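You operate a simulated robot arm through the tools that you are given. There is no shell and no other tool.

The job below is to be done with a simulated robot arm. You get a single attempt, and the scene is never put back.

JOB
Lay the lens from the mat on the nested housing and press it to an even seam.
Fine: slide home for one stroke; pull it out again afterwards.

The check looks at the end state, three seconds after you hand in, the way a careful person would. Anything else that was tipped, shoved, dropped, spilled or broken makes it a failure.

ROBOT AND FRAMES
A 7-joint arm with a two-finger parallel gripper, fixed in place. Base frame: the origin is at the foot of the arm, x ahead of it, y to its left, z up. Units: m, degrees, N and s.
With the tool pointing down near the work surface it reaches from about 0.14 to 0.5 m from the base axis. Its first joint turns from -166.0 to 166.0 degrees. Payload 3.43 kg.
The tool frame sits at the grasp point between the pads (the TCP): z along the fingers, y along the line on which they close. The tips reach 0.034 m beyond it. Largest opening 0.128 m; finger width 0.024, thickness 0.012; the body of the gripper, 0.048 by 0.13 m, starts 0.096 m behind the TCP.
Orientation is that of the tool frame in the base frame, as [roll, pitch, yaw] about the fixed x, y, z axes, in that order (R = Rz(yaw) Ry(pitch) Rx(roll)). With the fingers straight down and closing along the base's y, the tool's x points along the base's -x, its y along +y and its z along -z.

CONTROLS
- The arm moves only by the tool step_arm. Its argument "deltas" is a list of rows, each a list of 7 numbers: the shift along the base's x, y, z in units of 40 mm (1.0 is 40 mm), then the turn, a rotation vector about the base's x, y, z in units of 5 degrees (1.0 is 5 degrees), then the finger opening in m, from 0 to 0.128. In form: [[dx, dy, dz, ax, ay, az, gripper], ...]. A call has 1 to 20 rows; each row shifts and turns the commanded pose from where the row before left it. A call with a number of a shift or a turn outside -1 to 1 is refused whole. A row lasts 0.2 s, in which the tool goes at most 0.05 m and 8.6 degrees; a call with a longer step from one row to the next is refused whole, and so is a gripper value outside its range. A pose out of reach is approached as far as the arm can. The call stops where the force on the tool passes 40 N (or 10 N more than at its start, if that is more) or the arm is blocked; 0.2 s more then pass. The fingers move at their own pace (about 0.108 m/s each) and stop on an object; they squeeze with about 30 N. The grip force told is the motor's: it shows also when the fingers shut on nothing. Time passes only in rows, and 0.2 s behind the last, so rows that do not move let the fingers close. It gives the time, the measured TCP pose, the force on the tool (base axes), the opening and the grip force at its end, in the units of the frame above (readings bear some noise), with the torque about the TCP (base axes, N m) and any sound that the robot's microphone picked up, and new pictures: "pictures" is both (left out), scene, wrist or none.
- Cameras (640 x 400 px; columns grow to the right, rows downward): "scene" is fixed at [0.0579, 0.4944, 1.5774]; the picture's right is [0.13, -0.99, 0.00], its down [-0.92, -0.12, -0.36] and it looks along [0.36, 0.05, -0.93] (base axes); focal length 233 px, centre (320, 200). "wrist" rides on the gripper at [0.076, -0.011, -0.16] in the tool frame; the picture's right is [0.15, 0.99, 0.00], its down [-0.88, 0.13, -0.46] and it looks along [-0.45, 0.07, 0.89] (tool axes); focal length 234 px, centre (320, 200). There is no depth. A picture from a camera that has moved, and an enlarged one, comes with that camera's place and axes in the base frame and with its lens. The place of the scene camera against the robot may be out by one fixed shift of up to 0.018 m in any direction.
- slide_trunk(by): slides the trunk up (or, below 0, down) by that many m; the arm rides with it, the base frame stays. It gives what a move gives, with no picture.
- inspect(camera, box): a new picture of the part [left, top, right, bottom] of that camera's present view, enlarged. No time passes.
- sign_off(): hands the job in; it is judged then, once.

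Nothing tells you positions but the pictures and the camera data. Unless the task says otherwise, let go and move clear before handing in.

The tools are called after "Request:" as a command line: name --pt "numbers of a row" for each row, then --argument value for the rest, lists and objects as JSON in quotes. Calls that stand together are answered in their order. step_arm: Moves the arm, as the interface text tells. Its arguments: {"type":"object","properties":{"deltas":{"type":"array","items":{"type":"array","items":{"type":"number"}}},"pictures":{"type":"string","enum":["both","scene","wrist","none"]}},"required":["deltas"]} The other tools are called the same way: slide_trunk (by) slides the trunk up or down; inspect (camera, box) takes an enlarged picture of a part of a camera's view; sign_off () hands the job in.

At the start:

```text
time_s: 0.0
ee_pos: [0.4993, 0.1171, 1.1932]
orientation: [-180.0, 0.0, -179.9]
ft_force: [-0.4, 0.5, 0.0]
torque: [0.01, 0.03, 0.0]
gripper_width: 0.1279
finger_force: 0.2
trunk travel left (down, up): [-0.25, 0.074]
```

scene: 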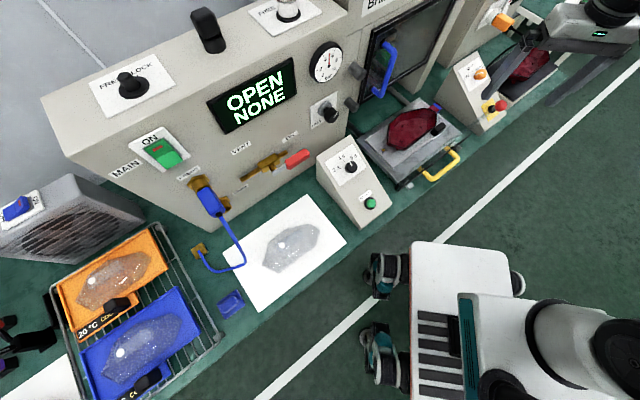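
wrist: 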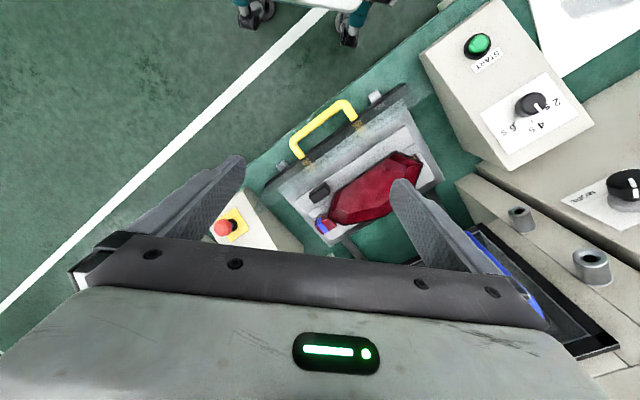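

I see a bench with a press-like machine (display "OPEN NONE"), a clear lens on a white mat, a red housing in a sliding nest with a yellow handle, a control box with a dial and green START button, and cooling racks. I'll look closer before moving anything.

Request:
inspect --camera "scene" --box '[300, 40, 520, 240]'

Request:
inspect --camera "scene" --box '[100, 0, 360, 200]'

Request:
inspect --camera "scene" --box '[180, 150, 400, 320]'

Request:
inspect --camera "scene" --box '[0, 180, 260, 400]'

Request:
inspect --camera "scene" --box '[420, 0, 640, 140]'

Request:
inspect --camera "wrist" --box '[180, 60, 480, 270]'

Request:
inspect --camera "wrist" --box '[400, 0, 640, 200]'

```text
2.00 times, centred on (410, 140) of scene
camera zoom: at [0.0579, 0.4944, 1.5774], right [0.13, -0.99, 0.0], down [-0.92, -0.12, -0.36], along [0.36, 0.05, -0.93], focal length 466 px, centre (140, 320)
```

zoom: 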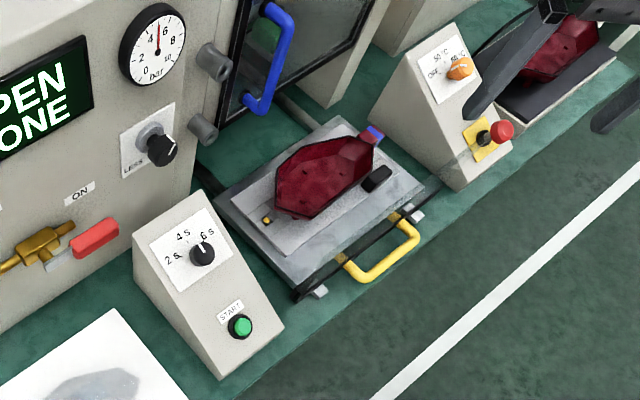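

```text
2.00 times, centred on (230, 100) of scene
camera zoom: at [0.0579, 0.4944, 1.5774], right [0.13, -0.99, 0.0], down [-0.92, -0.12, -0.36], along [0.36, 0.05, -0.93], focal length 466 px, centre (500, 400)
```

zoom: 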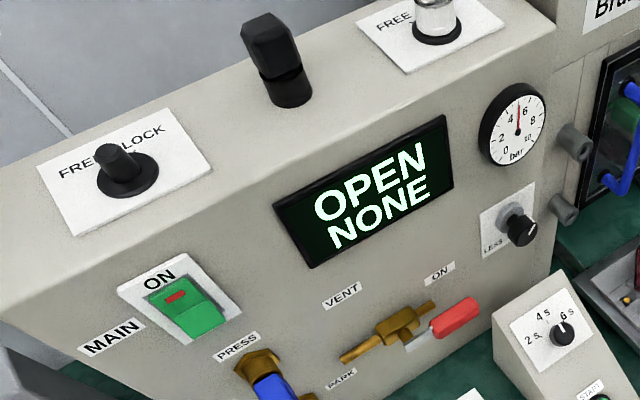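

```text
2.35 times, centred on (290, 235) of scene
camera zoom: at [0.0579, 0.4944, 1.5774], right [0.13, -0.99, 0.0], down [-0.92, -0.12, -0.36], along [0.36, 0.05, -0.93], focal length 548 px, centre (391, 118)
```

zoom: 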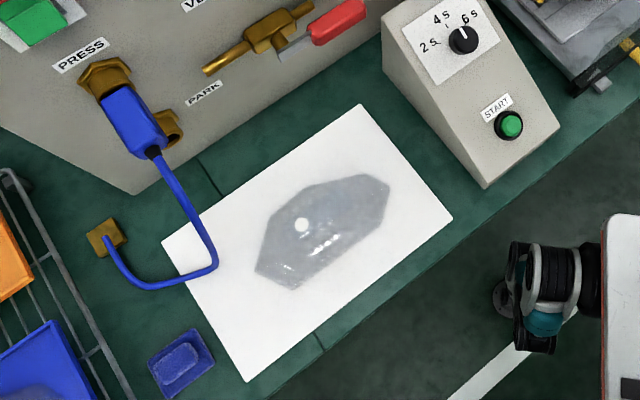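

```text
1.82 times, centred on (130, 290) of scene
camera zoom: at [0.0579, 0.4944, 1.5774], right [0.13, -0.99, 0.0], down [-0.92, -0.12, -0.36], along [0.36, 0.05, -0.93], focal length 424 px, centre (666, 36)
```

zoom: 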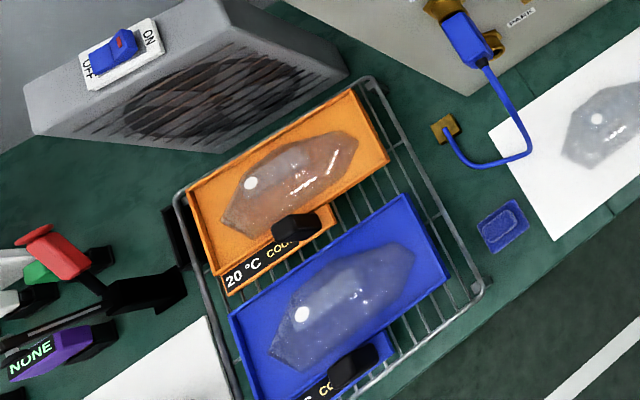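

```text
2.86 times, centred on (530, 70) of scene
camera zoom: at [0.0579, 0.4944, 1.5774], right [0.13, -0.99, 0.0], down [-0.92, -0.12, -0.36], along [0.36, 0.05, -0.93], focal length 666 px, centre (-280, 571)
```

zoom: 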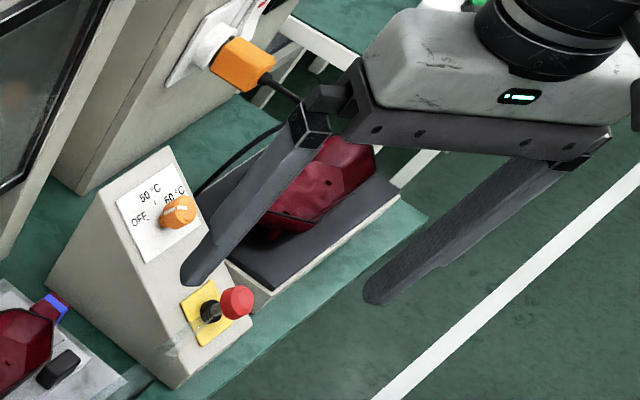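

```text
1.90 times, centred on (330, 165) of wrist
camera zoom: at [0.4235, 0.105, 1.3532], right [-0.15, 0.99, 0.0], down [0.88, 0.13, 0.46], along [0.45, 0.07, -0.89], focal length 446 px, centre (301, 267)
```

zoom: 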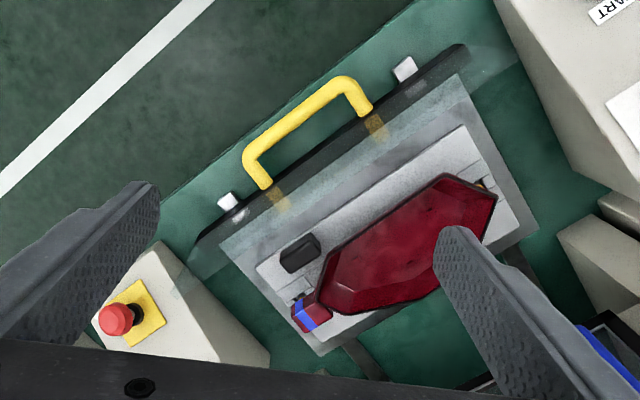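

```text
2.00 times, centred on (520, 100) of wrist
camera zoom: at [0.4235, 0.105, 1.3532], right [-0.15, 0.99, 0.0], down [0.88, 0.13, 0.46], along [0.45, 0.07, -0.89], focal length 468 px, centre (-80, 400)
```

zoom: 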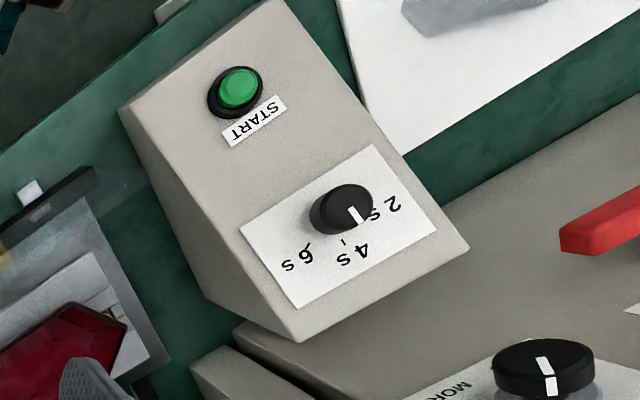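

The machine has many controls and labels whose state matters. I'll zoom in on each one tightly before planning the motion.

Request:
inspect --camera "scene" --box '[316, 135, 396, 185]'

Request:
inspect --camera "scene" --box '[300, 35, 380, 85]'

Request:
inspect --camera "scene" --box '[290, 85, 370, 135]'

Request:
inspect --camera "scene" --box '[240, 0, 400, 60]'

Request:
inspect --camera "scene" --box '[170, 130, 330, 230]'

Request:
inspect --camera "scene" --box '[350, 0, 470, 110]'

Request:
inspect --camera "scene" --box '[340, 90, 480, 190]'

Request:
inspect --camera "scene" --box '[240, 200, 360, 290]'

Request:
inspect --camera "scene" --box '[0, 290, 120, 400]'

Request:
inspect --camera "scene" --box '[60, 280, 220, 400]'

Request:
inspect --camera "wrist" --box '[500, 70, 580, 130]'

```text
8.00 times, centred on (356, 160) of scene
camera zoom: at [0.0579, 0.4944, 1.5774], right [0.13, -0.99, 0.0], down [-0.92, -0.12, -0.36], along [0.36, 0.05, -0.93], focal length 1865 px, centre (32, 520)
```

zoom: 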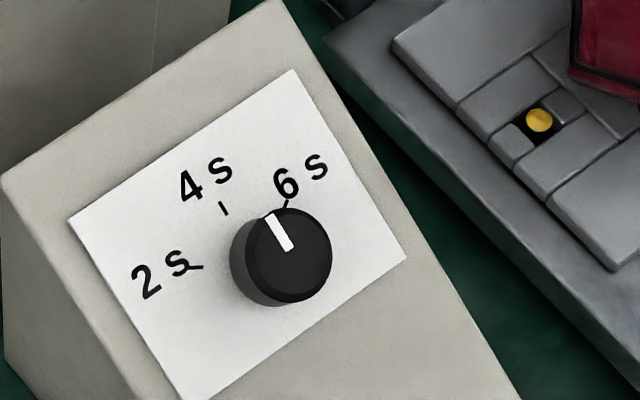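

```text
8.00 times, centred on (340, 60) of scene
camera zoom: at [0.0579, 0.4944, 1.5774], right [0.13, -0.99, 0.0], down [-0.92, -0.12, -0.36], along [0.36, 0.05, -0.93], focal length 1865 px, centre (160, 1320)
```

zoom: 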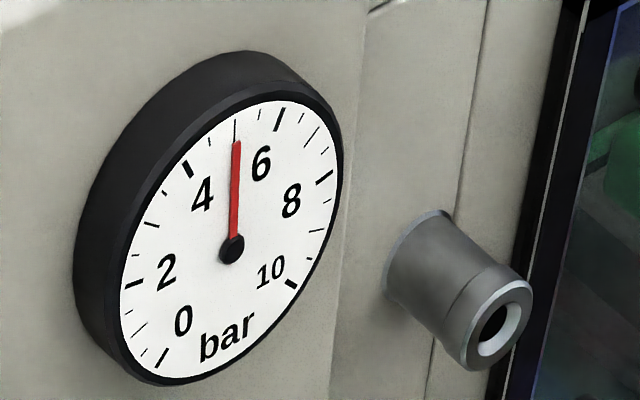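

```text
8.00 times, centred on (330, 110) of scene
camera zoom: at [0.0579, 0.4944, 1.5774], right [0.13, -0.99, 0.0], down [-0.92, -0.12, -0.36], along [0.36, 0.05, -0.93], focal length 1865 px, centre (240, 920)
```

zoom: 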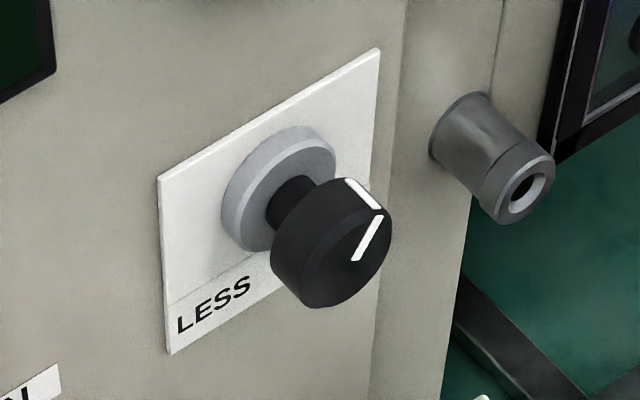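

```text
4.00 times, centred on (320, 30) of scene
camera zoom: at [0.0579, 0.4944, 1.5774], right [0.13, -0.99, 0.0], down [-0.92, -0.12, -0.36], along [0.36, 0.05, -0.93], focal length 932 px, centre (320, 880)
```

zoom: 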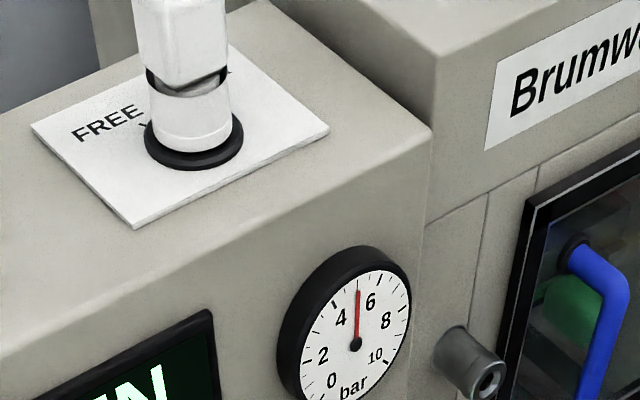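

```text
4.00 times, centred on (250, 180) of scene
camera zoom: at [0.0579, 0.4944, 1.5774], right [0.13, -0.99, 0.0], down [-0.92, -0.12, -0.36], along [0.36, 0.05, -0.93], focal length 932 px, centre (600, 280)
```

zoom: 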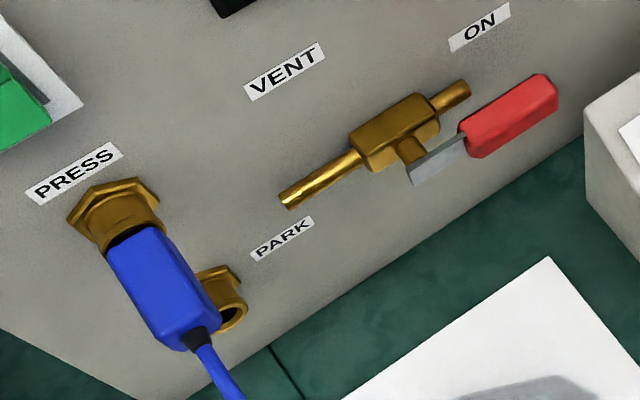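

```text
3.64 times, centred on (410, 55) of scene
camera zoom: at [0.0579, 0.4944, 1.5774], right [0.13, -0.99, 0.0], down [-0.92, -0.12, -0.36], along [0.36, 0.05, -0.93], focal length 848 px, centre (-7, 727)
```

zoom: 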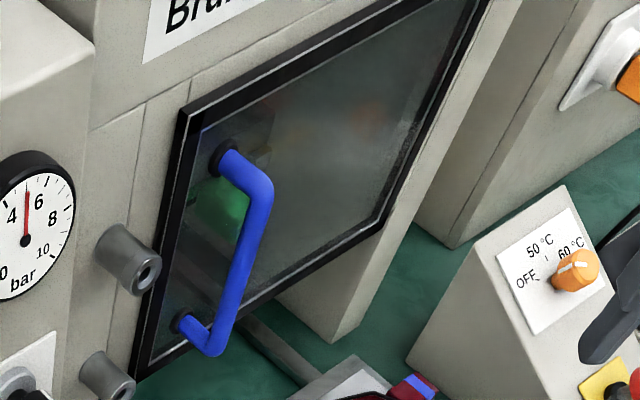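

```text
4.00 times, centred on (410, 140) of scene
camera zoom: at [0.0579, 0.4944, 1.5774], right [0.13, -0.99, 0.0], down [-0.92, -0.12, -0.36], along [0.36, 0.05, -0.93], focal length 932 px, centre (-40, 440)
```

zoom: 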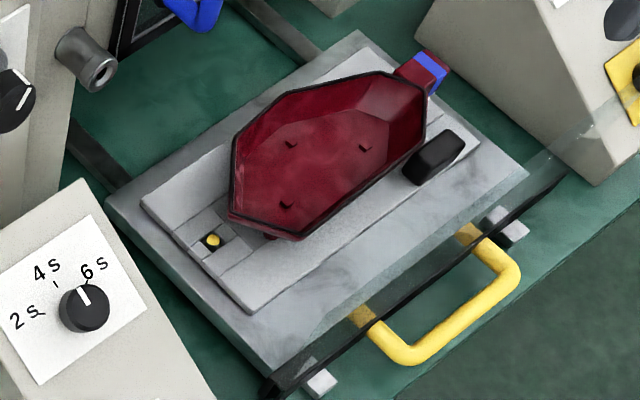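

```text
4.44 times, centred on (300, 245) of scene
camera zoom: at [0.0579, 0.4944, 1.5774], right [0.13, -0.99, 0.0], down [-0.92, -0.12, -0.36], along [0.36, 0.05, -0.93], focal length 1036 px, centre (409, 0)
```

zoom: 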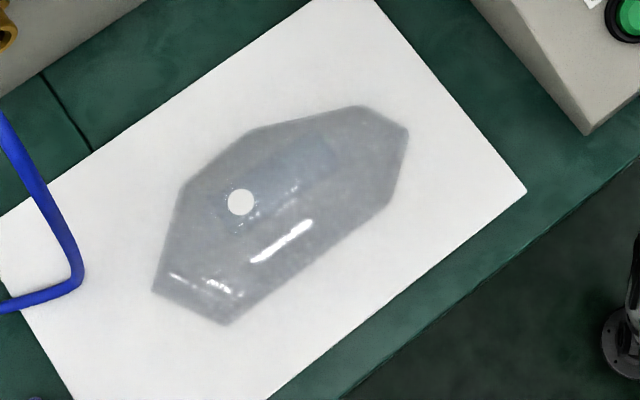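

```text
3.64 times, centred on (60, 345) of scene
camera zoom: at [0.0579, 0.4944, 1.5774], right [0.13, -0.99, 0.0], down [-0.92, -0.12, -0.36], along [0.36, 0.05, -0.93], focal length 848 px, centre (1266, -327)
```

zoom: 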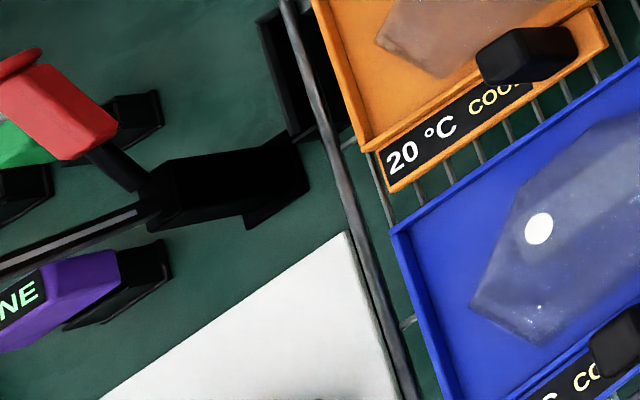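

```text
3.33 times, centred on (140, 340) of scene
camera zoom: at [0.0579, 0.4944, 1.5774], right [0.13, -0.99, 0.0], down [-0.92, -0.12, -0.36], along [0.36, 0.05, -0.93], focal length 777 px, centre (920, -267)
```

zoom: 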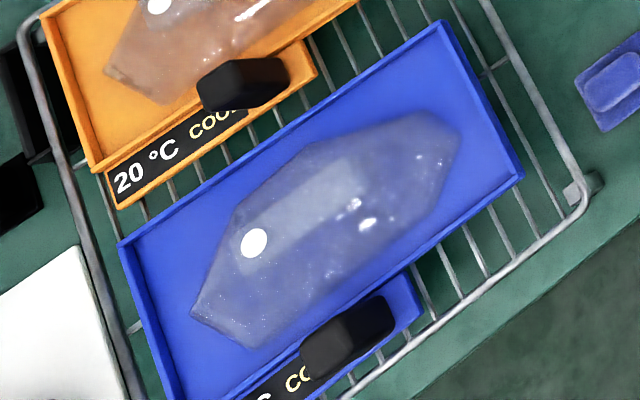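

```text
6.67 times, centred on (540, 100) of wrist
camera zoom: at [0.4235, 0.105, 1.3532], right [-0.15, 0.99, 0.0], down [0.88, 0.13, 0.46], along [0.45, 0.07, -0.89], focal length 1561 px, centre (-1147, 867)
```

zoom: 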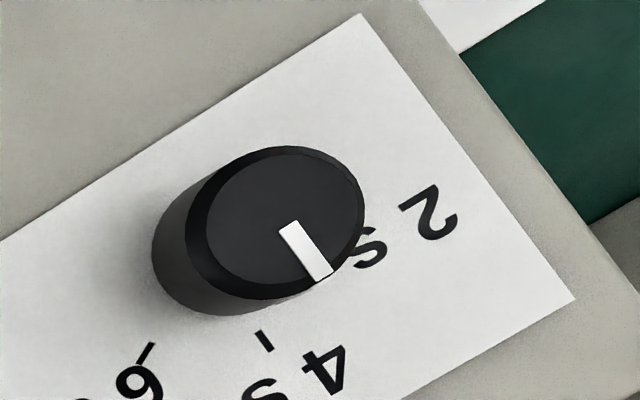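

Request:
inspect --camera "wrist" --box '[280, 130, 460, 250]'

Request:
inspect --camera "scene" --box '[360, 95, 440, 155]'

Request:
inspect --camera "scene" --box '[255, 215, 330, 275]'

Request:
inspect --camera "scene" --box '[80, 60, 300, 200]'

Request:
inspect --camera "scene" --box '[0, 300, 60, 400]'

```text
3.33 times, centred on (370, 190) of wrist
camera zoom: at [0.4235, 0.105, 1.3532], right [-0.15, 0.99, 0.0], down [0.88, 0.13, 0.46], along [0.45, 0.07, -0.89], focal length 781 px, centre (153, 233)
```

zoom: 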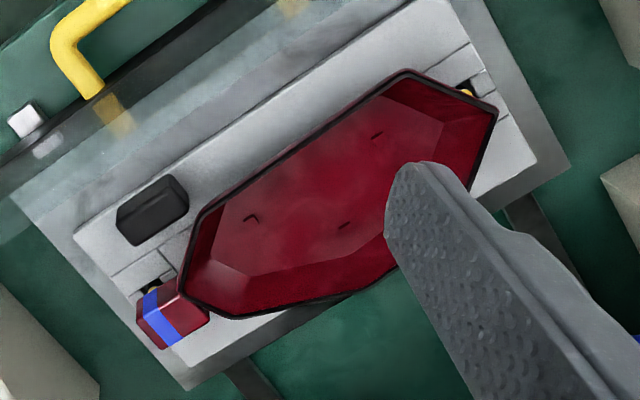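

```text
6.67 times, centred on (400, 125) of scene
camera zoom: at [0.0579, 0.4944, 1.5774], right [0.13, -0.99, 0.0], down [-0.92, -0.12, -0.36], along [0.36, 0.05, -0.93], focal length 1554 px, centre (-213, 700)
```

zoom: 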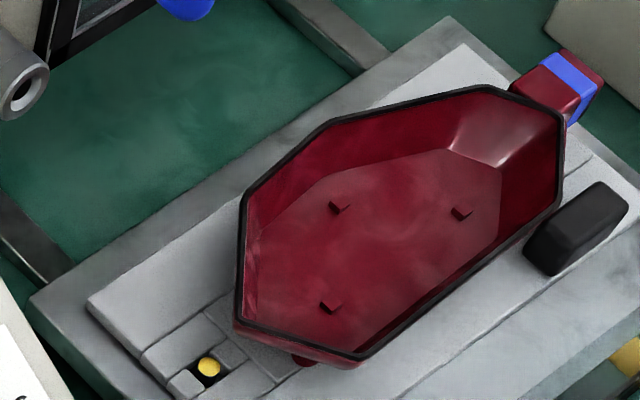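

```text
6.67 times, centred on (292, 245) of scene
camera zoom: at [0.0579, 0.4944, 1.5774], right [0.13, -0.99, 0.0], down [-0.92, -0.12, -0.36], along [0.36, 0.05, -0.93], focal length 1554 px, centre (503, -100)
```

zoom: 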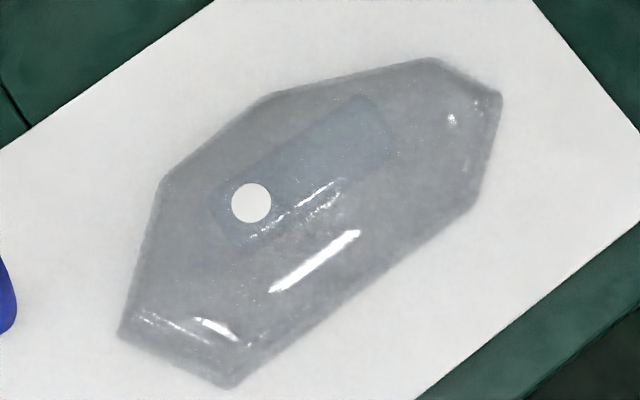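

```text
2.86 times, centred on (190, 130) of scene
camera zoom: at [0.0579, 0.4944, 1.5774], right [0.13, -0.99, 0.0], down [-0.92, -0.12, -0.36], along [0.36, 0.05, -0.93], focal length 666 px, centre (691, 400)
```

zoom: 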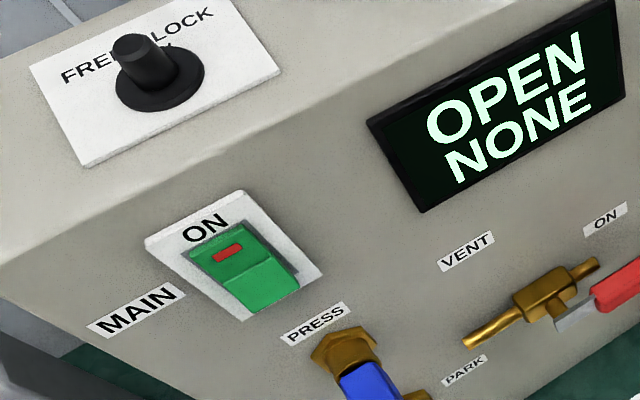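

```text
4.00 times, centred on (30, 350) of scene
camera zoom: at [0.0579, 0.4944, 1.5774], right [0.13, -0.99, 0.0], down [-0.92, -0.12, -0.36], along [0.36, 0.05, -0.93], focal length 932 px, centre (1480, -400)
```

zoom: 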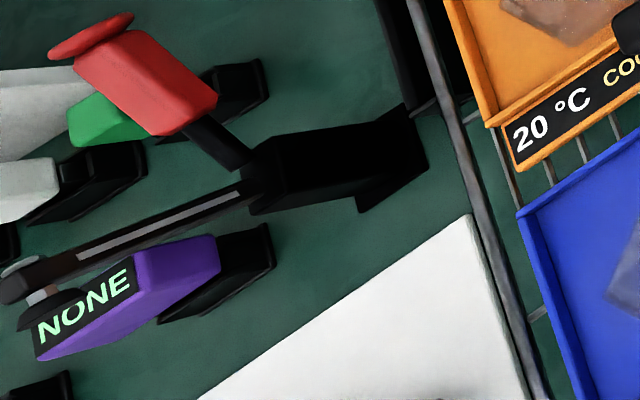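

The lens on the mat has the same seven-sided outline and about the same heading as the housing in the nest, and the dial reads 4 s with the air on. I'll swing the arm left at its present height towards the mat to look at it with the wrist camera.

Request:
step_arm --pt "-0.58 0.893 0 0 0 0.92 0.128" --pt "-0.345 0.943 0 0 0 0.92 0.128" --pt "-0.42 0.912 0 0 0 0.92 0.128" --pt "-0.49 0.875 0 0 0 0.92 0.128" --pt "-0.56 0.833 0 0 0 0.92 0.128" --pt "-0.625 0.785 0 0 0 0.92 0.128"

```text
time_s: 1.4
ee_pos: [0.3772, 0.3274, 1.1929]
orientation: [-180.0, 0.1, -152.4]
ft_force: [0.7, 0.2, 0.6]
torque: [0.01, 0.02, -0.01]
gripper_width: 0.1278
finger_force: 0.1
trunk travel left (down, up): [-0.25, 0.074]
camera wrist: at [0.3154, 0.2809, 1.3529], right [-0.59, 0.81, 0.0], down [0.72, 0.52, 0.46], along [0.37, 0.27, -0.89], focal length 234 px, centre (320, 200)
```

scene: 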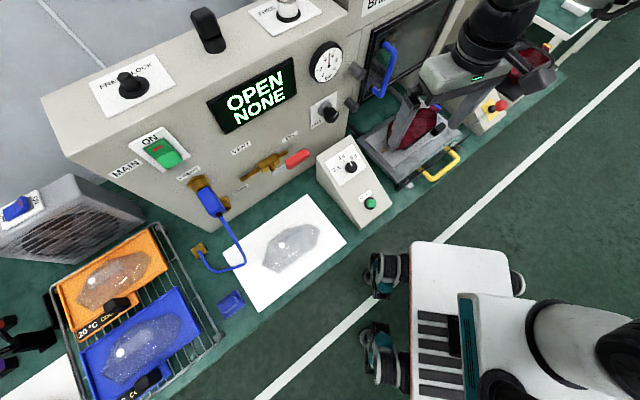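
wrist: 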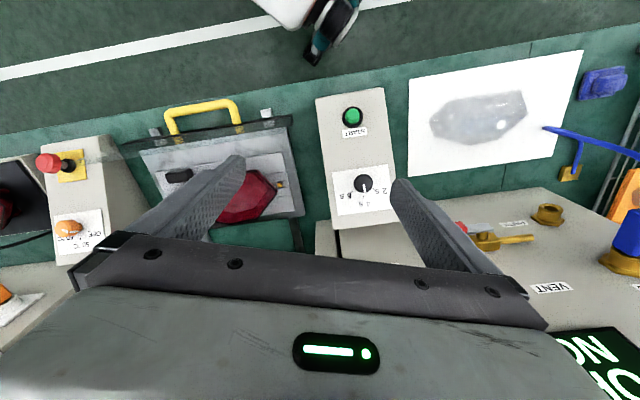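

The wrist view shows the START box, the nest to its left and the lens on the mat to its right. I'll continue the swing to the mat and look again.

Request:
step_arm --pt "-0.685 0.733 0 0 0 0.92 0.128" --pt "-0.743 0.675 0 0 0 0.92 0.128" --pt "-0.795 0.615 0 0 0 0.92 0.128" --pt "-0.84 0.548 0 0 0 0.92 0.128" --pt "-0.88 0.478 0 0 0 0.92 0.128" --pt "-0.918 0.408 0 0 0 0.92 0.128" --pt "-0.948 0.333 0 0 0 0.92 0.128"

```text
time_s: 3.0
ee_pos: [0.1451, 0.4783, 1.1934]
orientation: [179.9, 0.0, -120.2]
ft_force: [0.5, -0.1, -0.2]
torque: [0.0, 0.0, -0.03]
gripper_width: 0.128
finger_force: 0.1
trunk travel left (down, up): [-0.25, 0.074]
camera wrist: at [0.1167, 0.4064, 1.353], right [-0.93, 0.37, 0.0], down [0.33, 0.83, 0.46], along [0.17, 0.42, -0.89], focal length 234 px, centre (320, 200)
```

scene: 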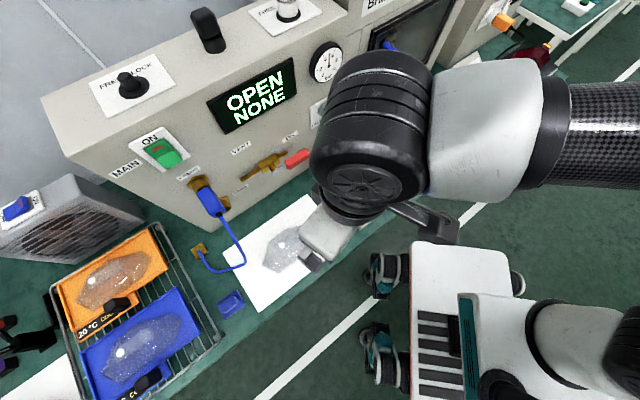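
wrist: 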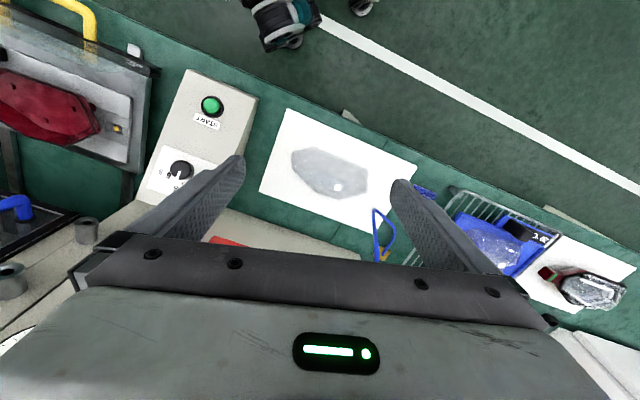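

Request:
inspect --camera "wrist" --box '[250, 100, 410, 220]'

Request:
inspect --camera "wrist" --box '[430, 170, 640, 330]'

Request:
inspect --camera "wrist" --box '[0, 40, 160, 160]'

Request:
inspect --camera "wrist" --box '[130, 60, 270, 220]'

```text
3.33 times, centred on (330, 160) of wrist
camera zoom: at [0.1167, 0.4064, 1.353], right [-0.93, 0.37, 0.0], down [0.33, 0.83, 0.46], along [0.17, 0.42, -0.89], focal length 781 px, centre (287, 333)
```

zoom: 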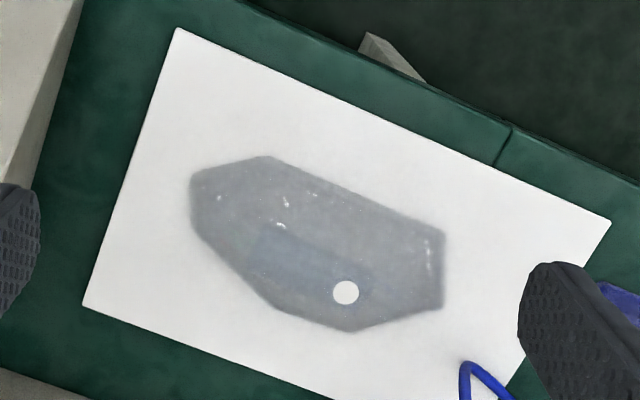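

```text
2.50 times, centred on (535, 250) of wrist
camera zoom: at [0.1167, 0.4064, 1.353], right [-0.93, 0.37, 0.0], down [0.33, 0.83, 0.46], along [0.17, 0.42, -0.89], focal length 585 px, centre (-218, 75)
```

zoom: 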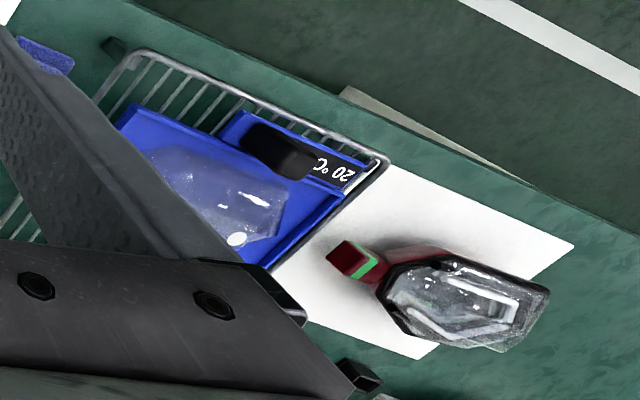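

```text
3.33 times, centred on (80, 100) of wrist
camera zoom: at [0.1167, 0.4064, 1.353], right [-0.93, 0.37, 0.0], down [0.33, 0.83, 0.46], along [0.17, 0.42, -0.89], focal length 781 px, centre (1120, 533)
```

zoom: 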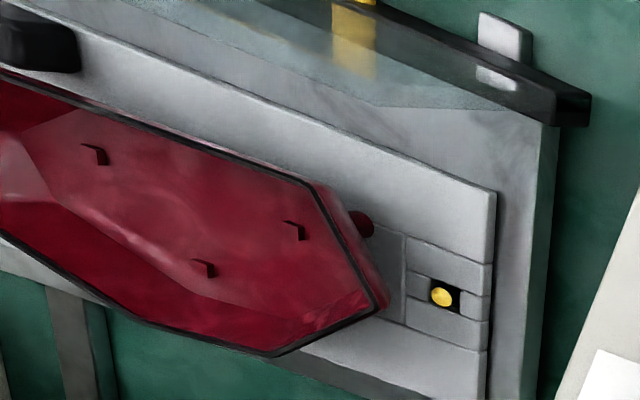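

```text
2.50 times, centred on (200, 140) of wrist
camera zoom: at [0.1167, 0.4064, 1.353], right [-0.93, 0.37, 0.0], down [0.33, 0.83, 0.46], along [0.17, 0.42, -0.89], focal length 585 px, centre (620, 350)
```

zoom: 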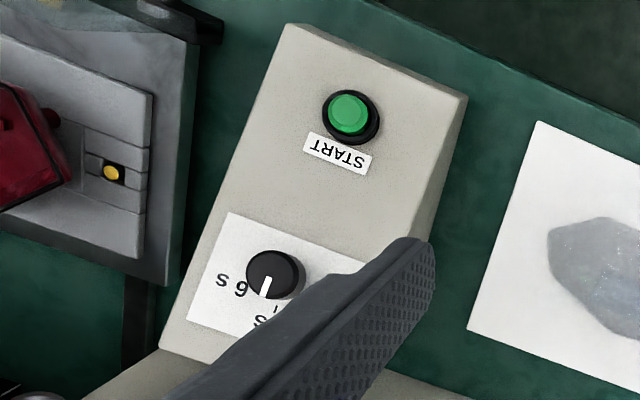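

The lens lies about 0.64 m from the base axis on the mat, which is near the edge of reach. I'll test how far out the arm can go here at height before descending.

Request:
step_arm --pt "0.12 0.9 0 0 0 0 0.128" --pt "0.12 0.9 0 0 0 0 0.128" --pt "0.12 0.9 0 0 0 0 0.128" --pictures "none"

```text
time_s: 3.8
ee_pos: [0.1607, 0.5866, 1.1928]
orientation: [180.0, 0.0, -120.1]
ft_force: [-0.3, 0.0, -0.5]
torque: [0.06, 0.01, 0.01]
gripper_width: 0.128
finger_force: 0.1
trunk travel left (down, up): [-0.25, 0.074]
```

The arm follows to 0.61 m with the tool down, so the lens should be reachable. I'll turn the tool so the fingers close across the lens's width.

Request:
step_arm --pt "0 0 0 0 0 -1 0.128" --pt "0 0 0 0 0 -1 0.128" --pt "0 0 0 0 0 -1 0.128" --pt "0 0 0 0 0 -1 0.128" --pt "0 0 0 0 0 -1 0.128" --pt "0 0 0 0 0 -1 0.128" --pt "0 0 0 0 0 -1 0.128" --pt "0 0 0 0 0 -1 0.128" --pt "0 0 0 0 0 -1 0.128" --pt "0 0 0 0 0 -1 0.128" --pt "0 0 0 0 0 -1 0.128" --pt "0 0 0 0 0 -1 0.128" --pt "0 0 0 0 0 -1 0.128" --pt "0 0 0 0 0 -1 0.128" --pt "0 0 0 0 0 -1 0.128" --pt "0 0 0 0 0 -1 0.128" --pt "0 0 0 0 0 -1 0.128" --pt "0 0 0 0 0 -1 0.128" --pt "0 0.5 0 0 0 -1 0.128" --pt "0.08 0.5 0 0 0 -1 0.128"

```text
time_s: 8.0
ee_pos: [0.1651, 0.626, 1.1928]
orientation: [-179.9, -0.1, 139.6]
ft_force: [-0.1, -0.3, 0.3]
torque: [0.0, 0.03, -0.05]
gripper_width: 0.128
finger_force: 0.0
trunk travel left (down, up): [-0.25, 0.074]
camera wrist: at [0.0987, 0.666, 1.3527], right [0.53, 0.85, 0.0], down [0.76, -0.47, 0.46], along [0.39, -0.24, -0.89], focal length 234 px, centre (320, 200)
```

scene: 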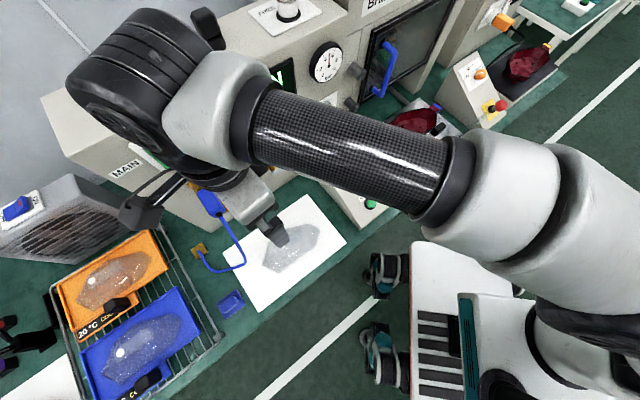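
wrist: 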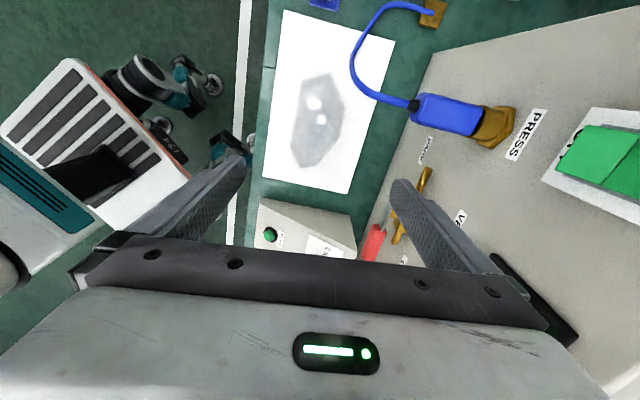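

Request:
inspect --camera "wrist" --box '[250, 60, 390, 180]'

Request:
inspect --camera "wrist" --box '[340, 0, 540, 150]'

```text
3.33 times, centred on (320, 120) of wrist
camera zoom: at [0.0987, 0.666, 1.3527], right [0.53, 0.85, 0.0], down [0.76, -0.47, 0.46], along [0.39, -0.24, -0.89], focal length 781 px, centre (320, 467)
```

zoom: 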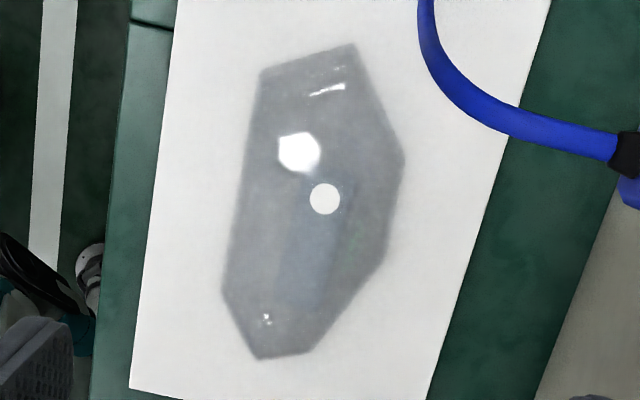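

```text
2.67 times, centred on (440, 75) of wrist
camera zoom: at [0.0987, 0.666, 1.3527], right [0.53, 0.85, 0.0], down [0.76, -0.47, 0.46], along [0.39, -0.24, -0.89], focal length 624 px, centre (0, 533)
```

zoom: 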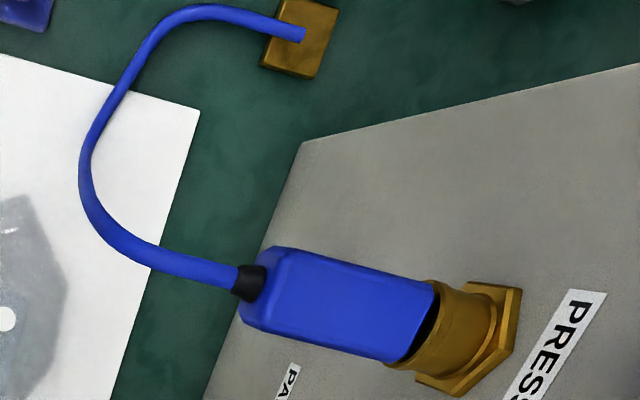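

The tool can take the needed heading. I'll finish the turn to line up with the lens and descend part of the way, then look again.

Request:
step_arm --pt "0.035 -0.09 -0.5 0 0 -0.98 0.128" --pt "0 0 -1 0 0 0 0.128" --pt "0 0 -1 0 0 0 0.128" --pt "0 0 -1 0 0 0 0.128" --pt "0 0 -1 0 0 0 0.128"

Request:
inspect --camera "wrist" --box '[200, 20, 440, 260]'

Request:
inspect --camera "scene" --box '[120, 120, 360, 300]'

```text
time_s: 9.2
ee_pos: [0.1654, 0.6231, 1.0134]
orientation: [180.0, 0.0, 134.9]
ft_force: [1.2, 0.6, -0.5]
torque: [0.02, -0.01, 0.01]
gripper_width: 0.1281
finger_force: 0.1
trunk travel left (down, up): [-0.25, 0.074]
camera wrist: at [0.1038, 0.6672, 1.1725], right [0.6, 0.8, 0.0], down [0.71, -0.53, 0.46], along [0.37, -0.27, -0.89], focal length 234 px, centre (320, 200)
```

scene: 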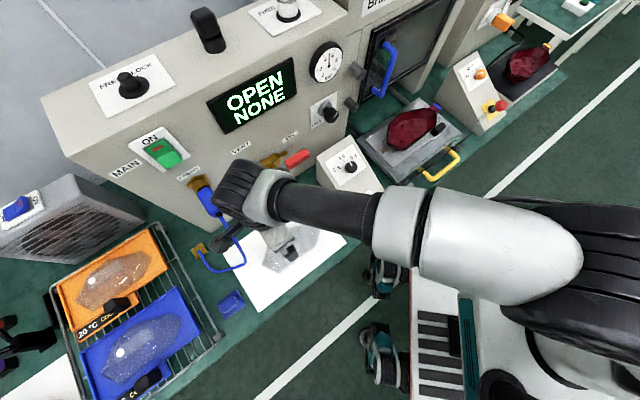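
wrist: 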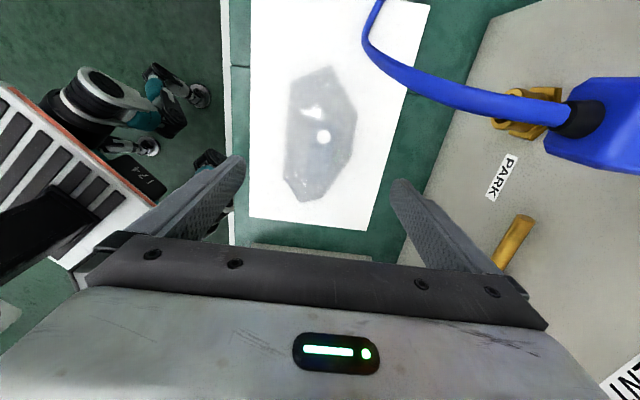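

```text
1.67 times, centred on (320, 140) of wrist
camera zoom: at [0.1038, 0.6672, 1.1725], right [0.6, 0.8, 0.0], down [0.71, -0.53, 0.46], along [0.37, -0.27, -0.89], focal length 390 px, centre (320, 300)
```

zoom: 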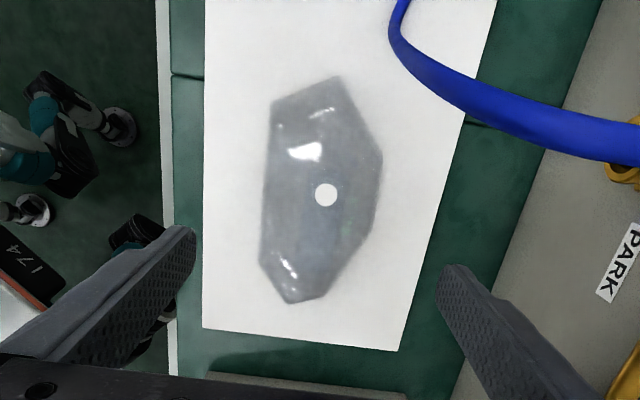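

```text
2.22 times, centred on (240, 210) of scene
camera zoom: at [0.0579, 0.4944, 1.5774], right [0.13, -0.99, 0.0], down [-0.92, -0.12, -0.36], along [0.36, 0.05, -0.93], focal length 518 px, centre (498, 178)
```

zoom: 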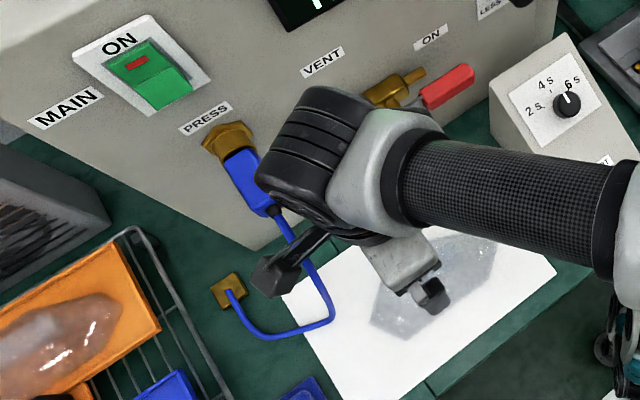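

The lens is confirmed at about (0.167, 0.622) with the long edge at -45°. The hose and plug to the left look clear, so I'll descend further over the lens and check again.

Request:
step_arm --pt "0.04 -0.02 -1 0 0 0 0.128" --pt "0 0 -1 0 0 0 0.128" --pt "0 0 -0.8 0 0 0 0.128"

Request:
inspect --camera "wrist" --box '[180, 60, 460, 250]'

Request:
inspect --camera "scene" --box '[160, 140, 360, 290]'

```text
time_s: 10.0
ee_pos: [0.168, 0.6216, 0.9007]
orientation: [179.9, 0.1, 134.9]
ft_force: [1.2, 0.3, -0.4]
torque: [-0.03, 0.01, -0.01]
gripper_width: 0.1279
finger_force: 0.0
trunk travel left (down, up): [-0.25, 0.074]
camera wrist: at [0.1056, 0.6665, 1.0605], right [0.6, 0.8, 0.0], down [0.71, -0.53, 0.46], along [0.37, -0.27, -0.89], focal length 234 px, centre (320, 200)
```

scene: 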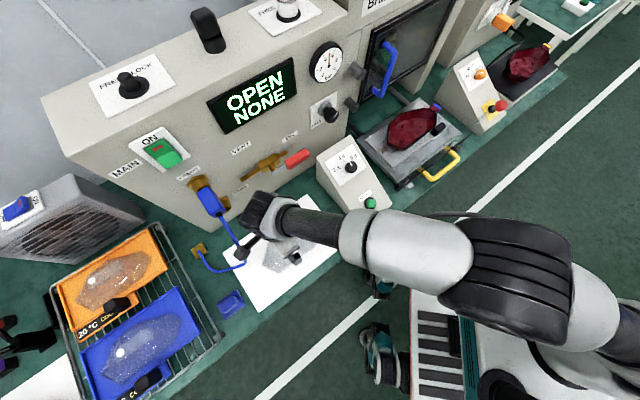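
wrist: 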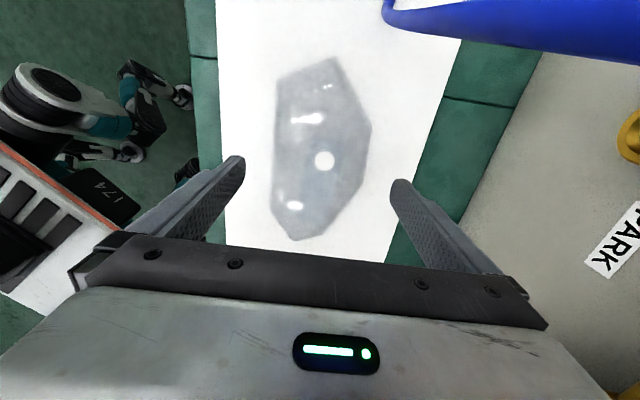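

```text
2.11 times, centred on (320, 155) of wrist
camera zoom: at [0.1056, 0.6665, 1.0605], right [0.6, 0.8, 0.0], down [0.71, -0.53, 0.46], along [0.37, -0.27, -0.89], focal length 493 px, centre (320, 295)
```

zoom: 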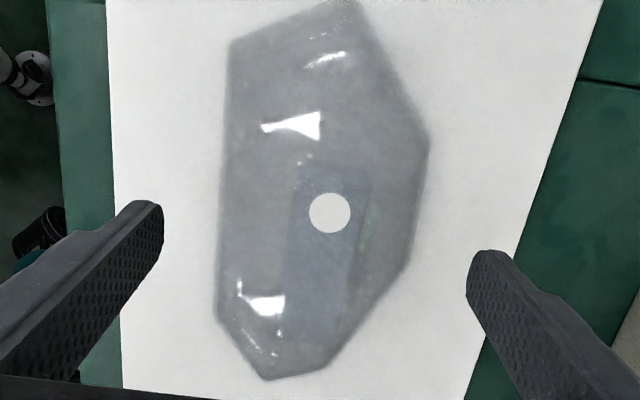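

```text
2.67 times, centred on (260, 215) of scene
camera zoom: at [0.0579, 0.4944, 1.5774], right [0.13, -0.99, 0.0], down [-0.92, -0.12, -0.36], along [0.36, 0.05, -0.93], focal length 622 px, centre (480, 160)
```

zoom: 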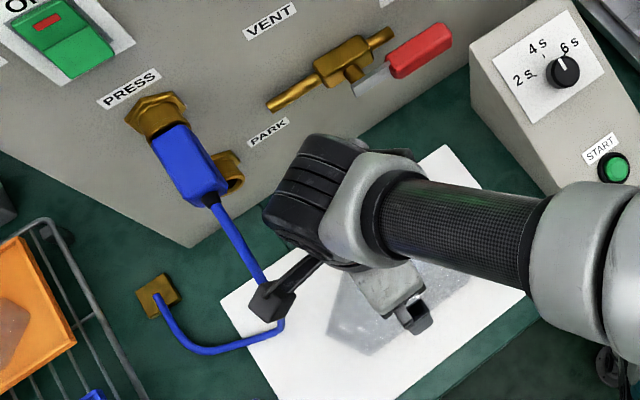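

Request:
inspect --camera "wrist" --box '[360, 0, 640, 120]'

Request:
inspect --camera "scene" --box '[195, 195, 275, 275]'

```text
2.29 times, centred on (500, 60) of wrist
camera zoom: at [0.1056, 0.6665, 1.0605], right [0.6, 0.8, 0.0], down [0.71, -0.53, 0.46], along [0.37, -0.27, -0.89], focal length 535 px, centre (-91, 520)
```

zoom: 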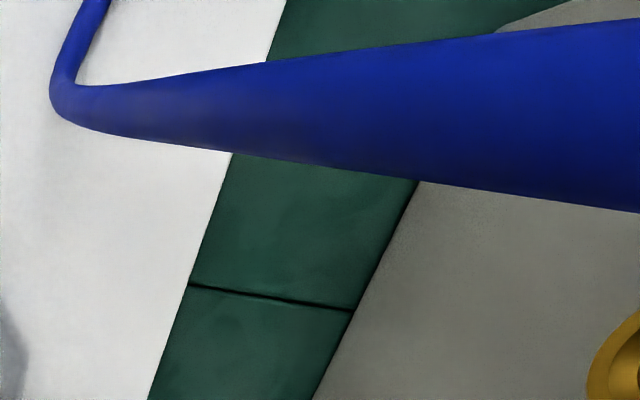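

```text
5.00 times, centred on (235, 235) of scene
camera zoom: at [0.0579, 0.4944, 1.5774], right [0.13, -0.99, 0.0], down [-0.92, -0.12, -0.36], along [0.36, 0.05, -0.93], focal length 1166 px, centre (745, 25)
```

zoom: 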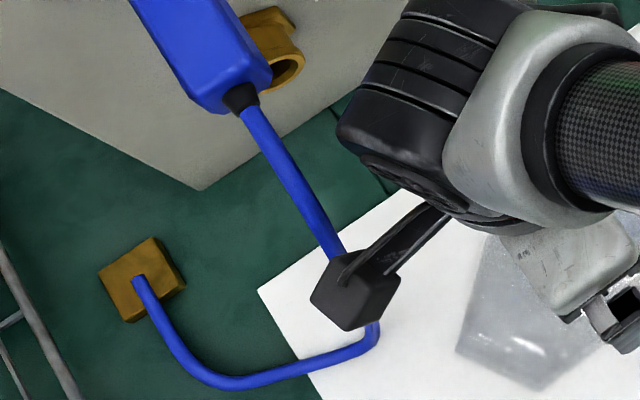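

The hose rises about 5 cm from the wrist camera, so clearance is adequate but not large. I'll shift slightly away from it along the lens and lower the fingertips to just above the mat.

Request:
step_arm --pt "0.07 -0.09 -0.5 0 0 0 0.128" --pt "0 0 -0.5 0 0 0 0.128"

Request:
inspect --camera "wrist" --box '[180, 40, 460, 230]'

Request:
inspect --camera "scene" --box '[195, 185, 315, 275]'

```text
time_s: 10.6
ee_pos: [0.1702, 0.6199, 0.8617]
orientation: [180.0, 0.0, 134.9]
ft_force: [-0.1, 0.5, 0.2]
torque: [0.02, 0.0, 0.01]
gripper_width: 0.1278
finger_force: 0.1
trunk travel left (down, up): [-0.25, 0.074]
camera wrist: at [0.1084, 0.664, 1.0213], right [0.6, 0.8, 0.0], down [0.71, -0.53, 0.46], along [0.37, -0.27, -0.89], focal length 234 px, centre (320, 200)
```

scene: 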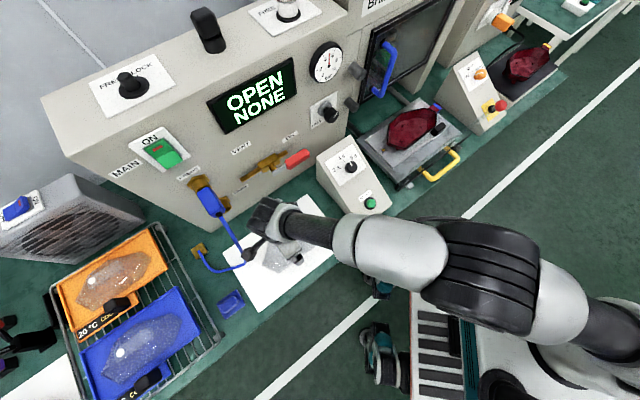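
wrist: 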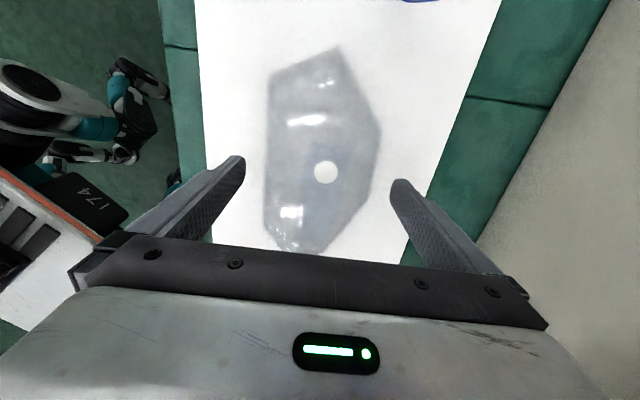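

```text
2.11 times, centred on (320, 135) of wrist
camera zoom: at [0.1084, 0.664, 1.0213], right [0.6, 0.8, 0.0], down [0.71, -0.53, 0.46], along [0.37, -0.27, -0.89], focal length 493 px, centre (320, 337)
```

zoom: 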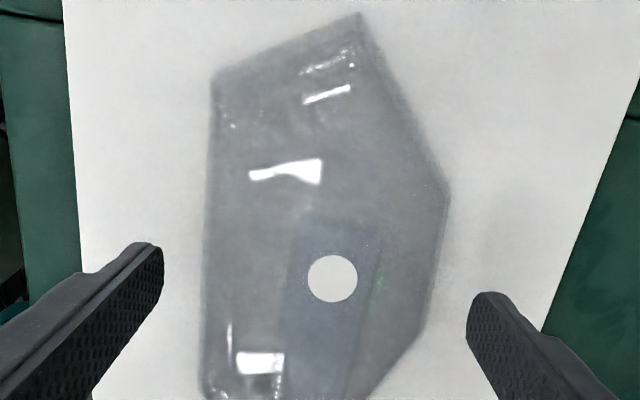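

```text
4.44 times, centred on (255, 230) of scene
camera zoom: at [0.0579, 0.4944, 1.5774], right [0.13, -0.99, 0.0], down [-0.92, -0.12, -0.36], along [0.36, 0.05, -0.93], focal length 1036 px, centre (609, 67)
```

zoom: 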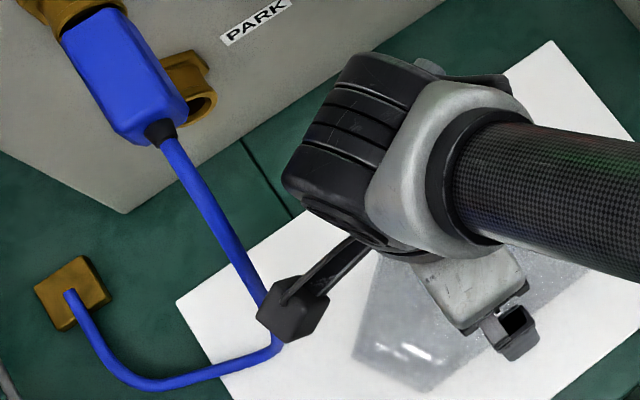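

The fingers straddle the lens evenly. I'll creep down, watching for contact with the mat.

Request:
step_arm --pt "0 0 -0.2 0 0 0 0.128" --pt "0 0 -0.15 0 0 0 0.128" --pictures "none"

Request:
inspect --camera "wrist" --box '[180, 40, 460, 230]'

```text
time_s: 11.2
ee_pos: [0.1696, 0.6192, 0.8475]
orientation: [-180.0, 0.1, 134.9]
ft_force: [-0.3, -0.2, -0.3]
torque: [0.03, -0.02, -0.01]
gripper_width: 0.128
finger_force: 0.1
trunk travel left (down, up): [-0.25, 0.074]
```

```text
2.11 times, centred on (320, 135) of wrist
camera zoom: at [0.1081, 0.6636, 1.007], right [0.6, 0.8, 0.0], down [0.71, -0.53, 0.46], along [0.37, -0.27, -0.89], focal length 493 px, centre (320, 337)
```

zoom: 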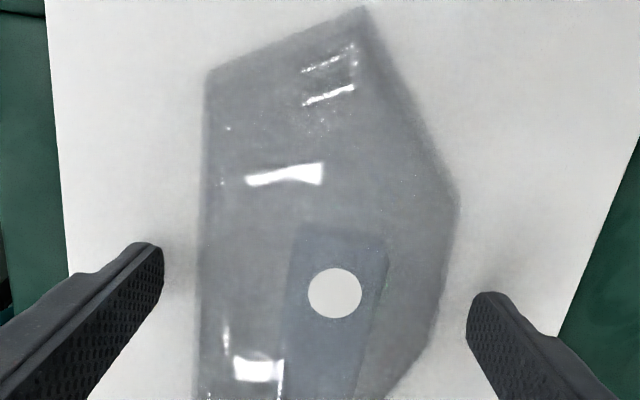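

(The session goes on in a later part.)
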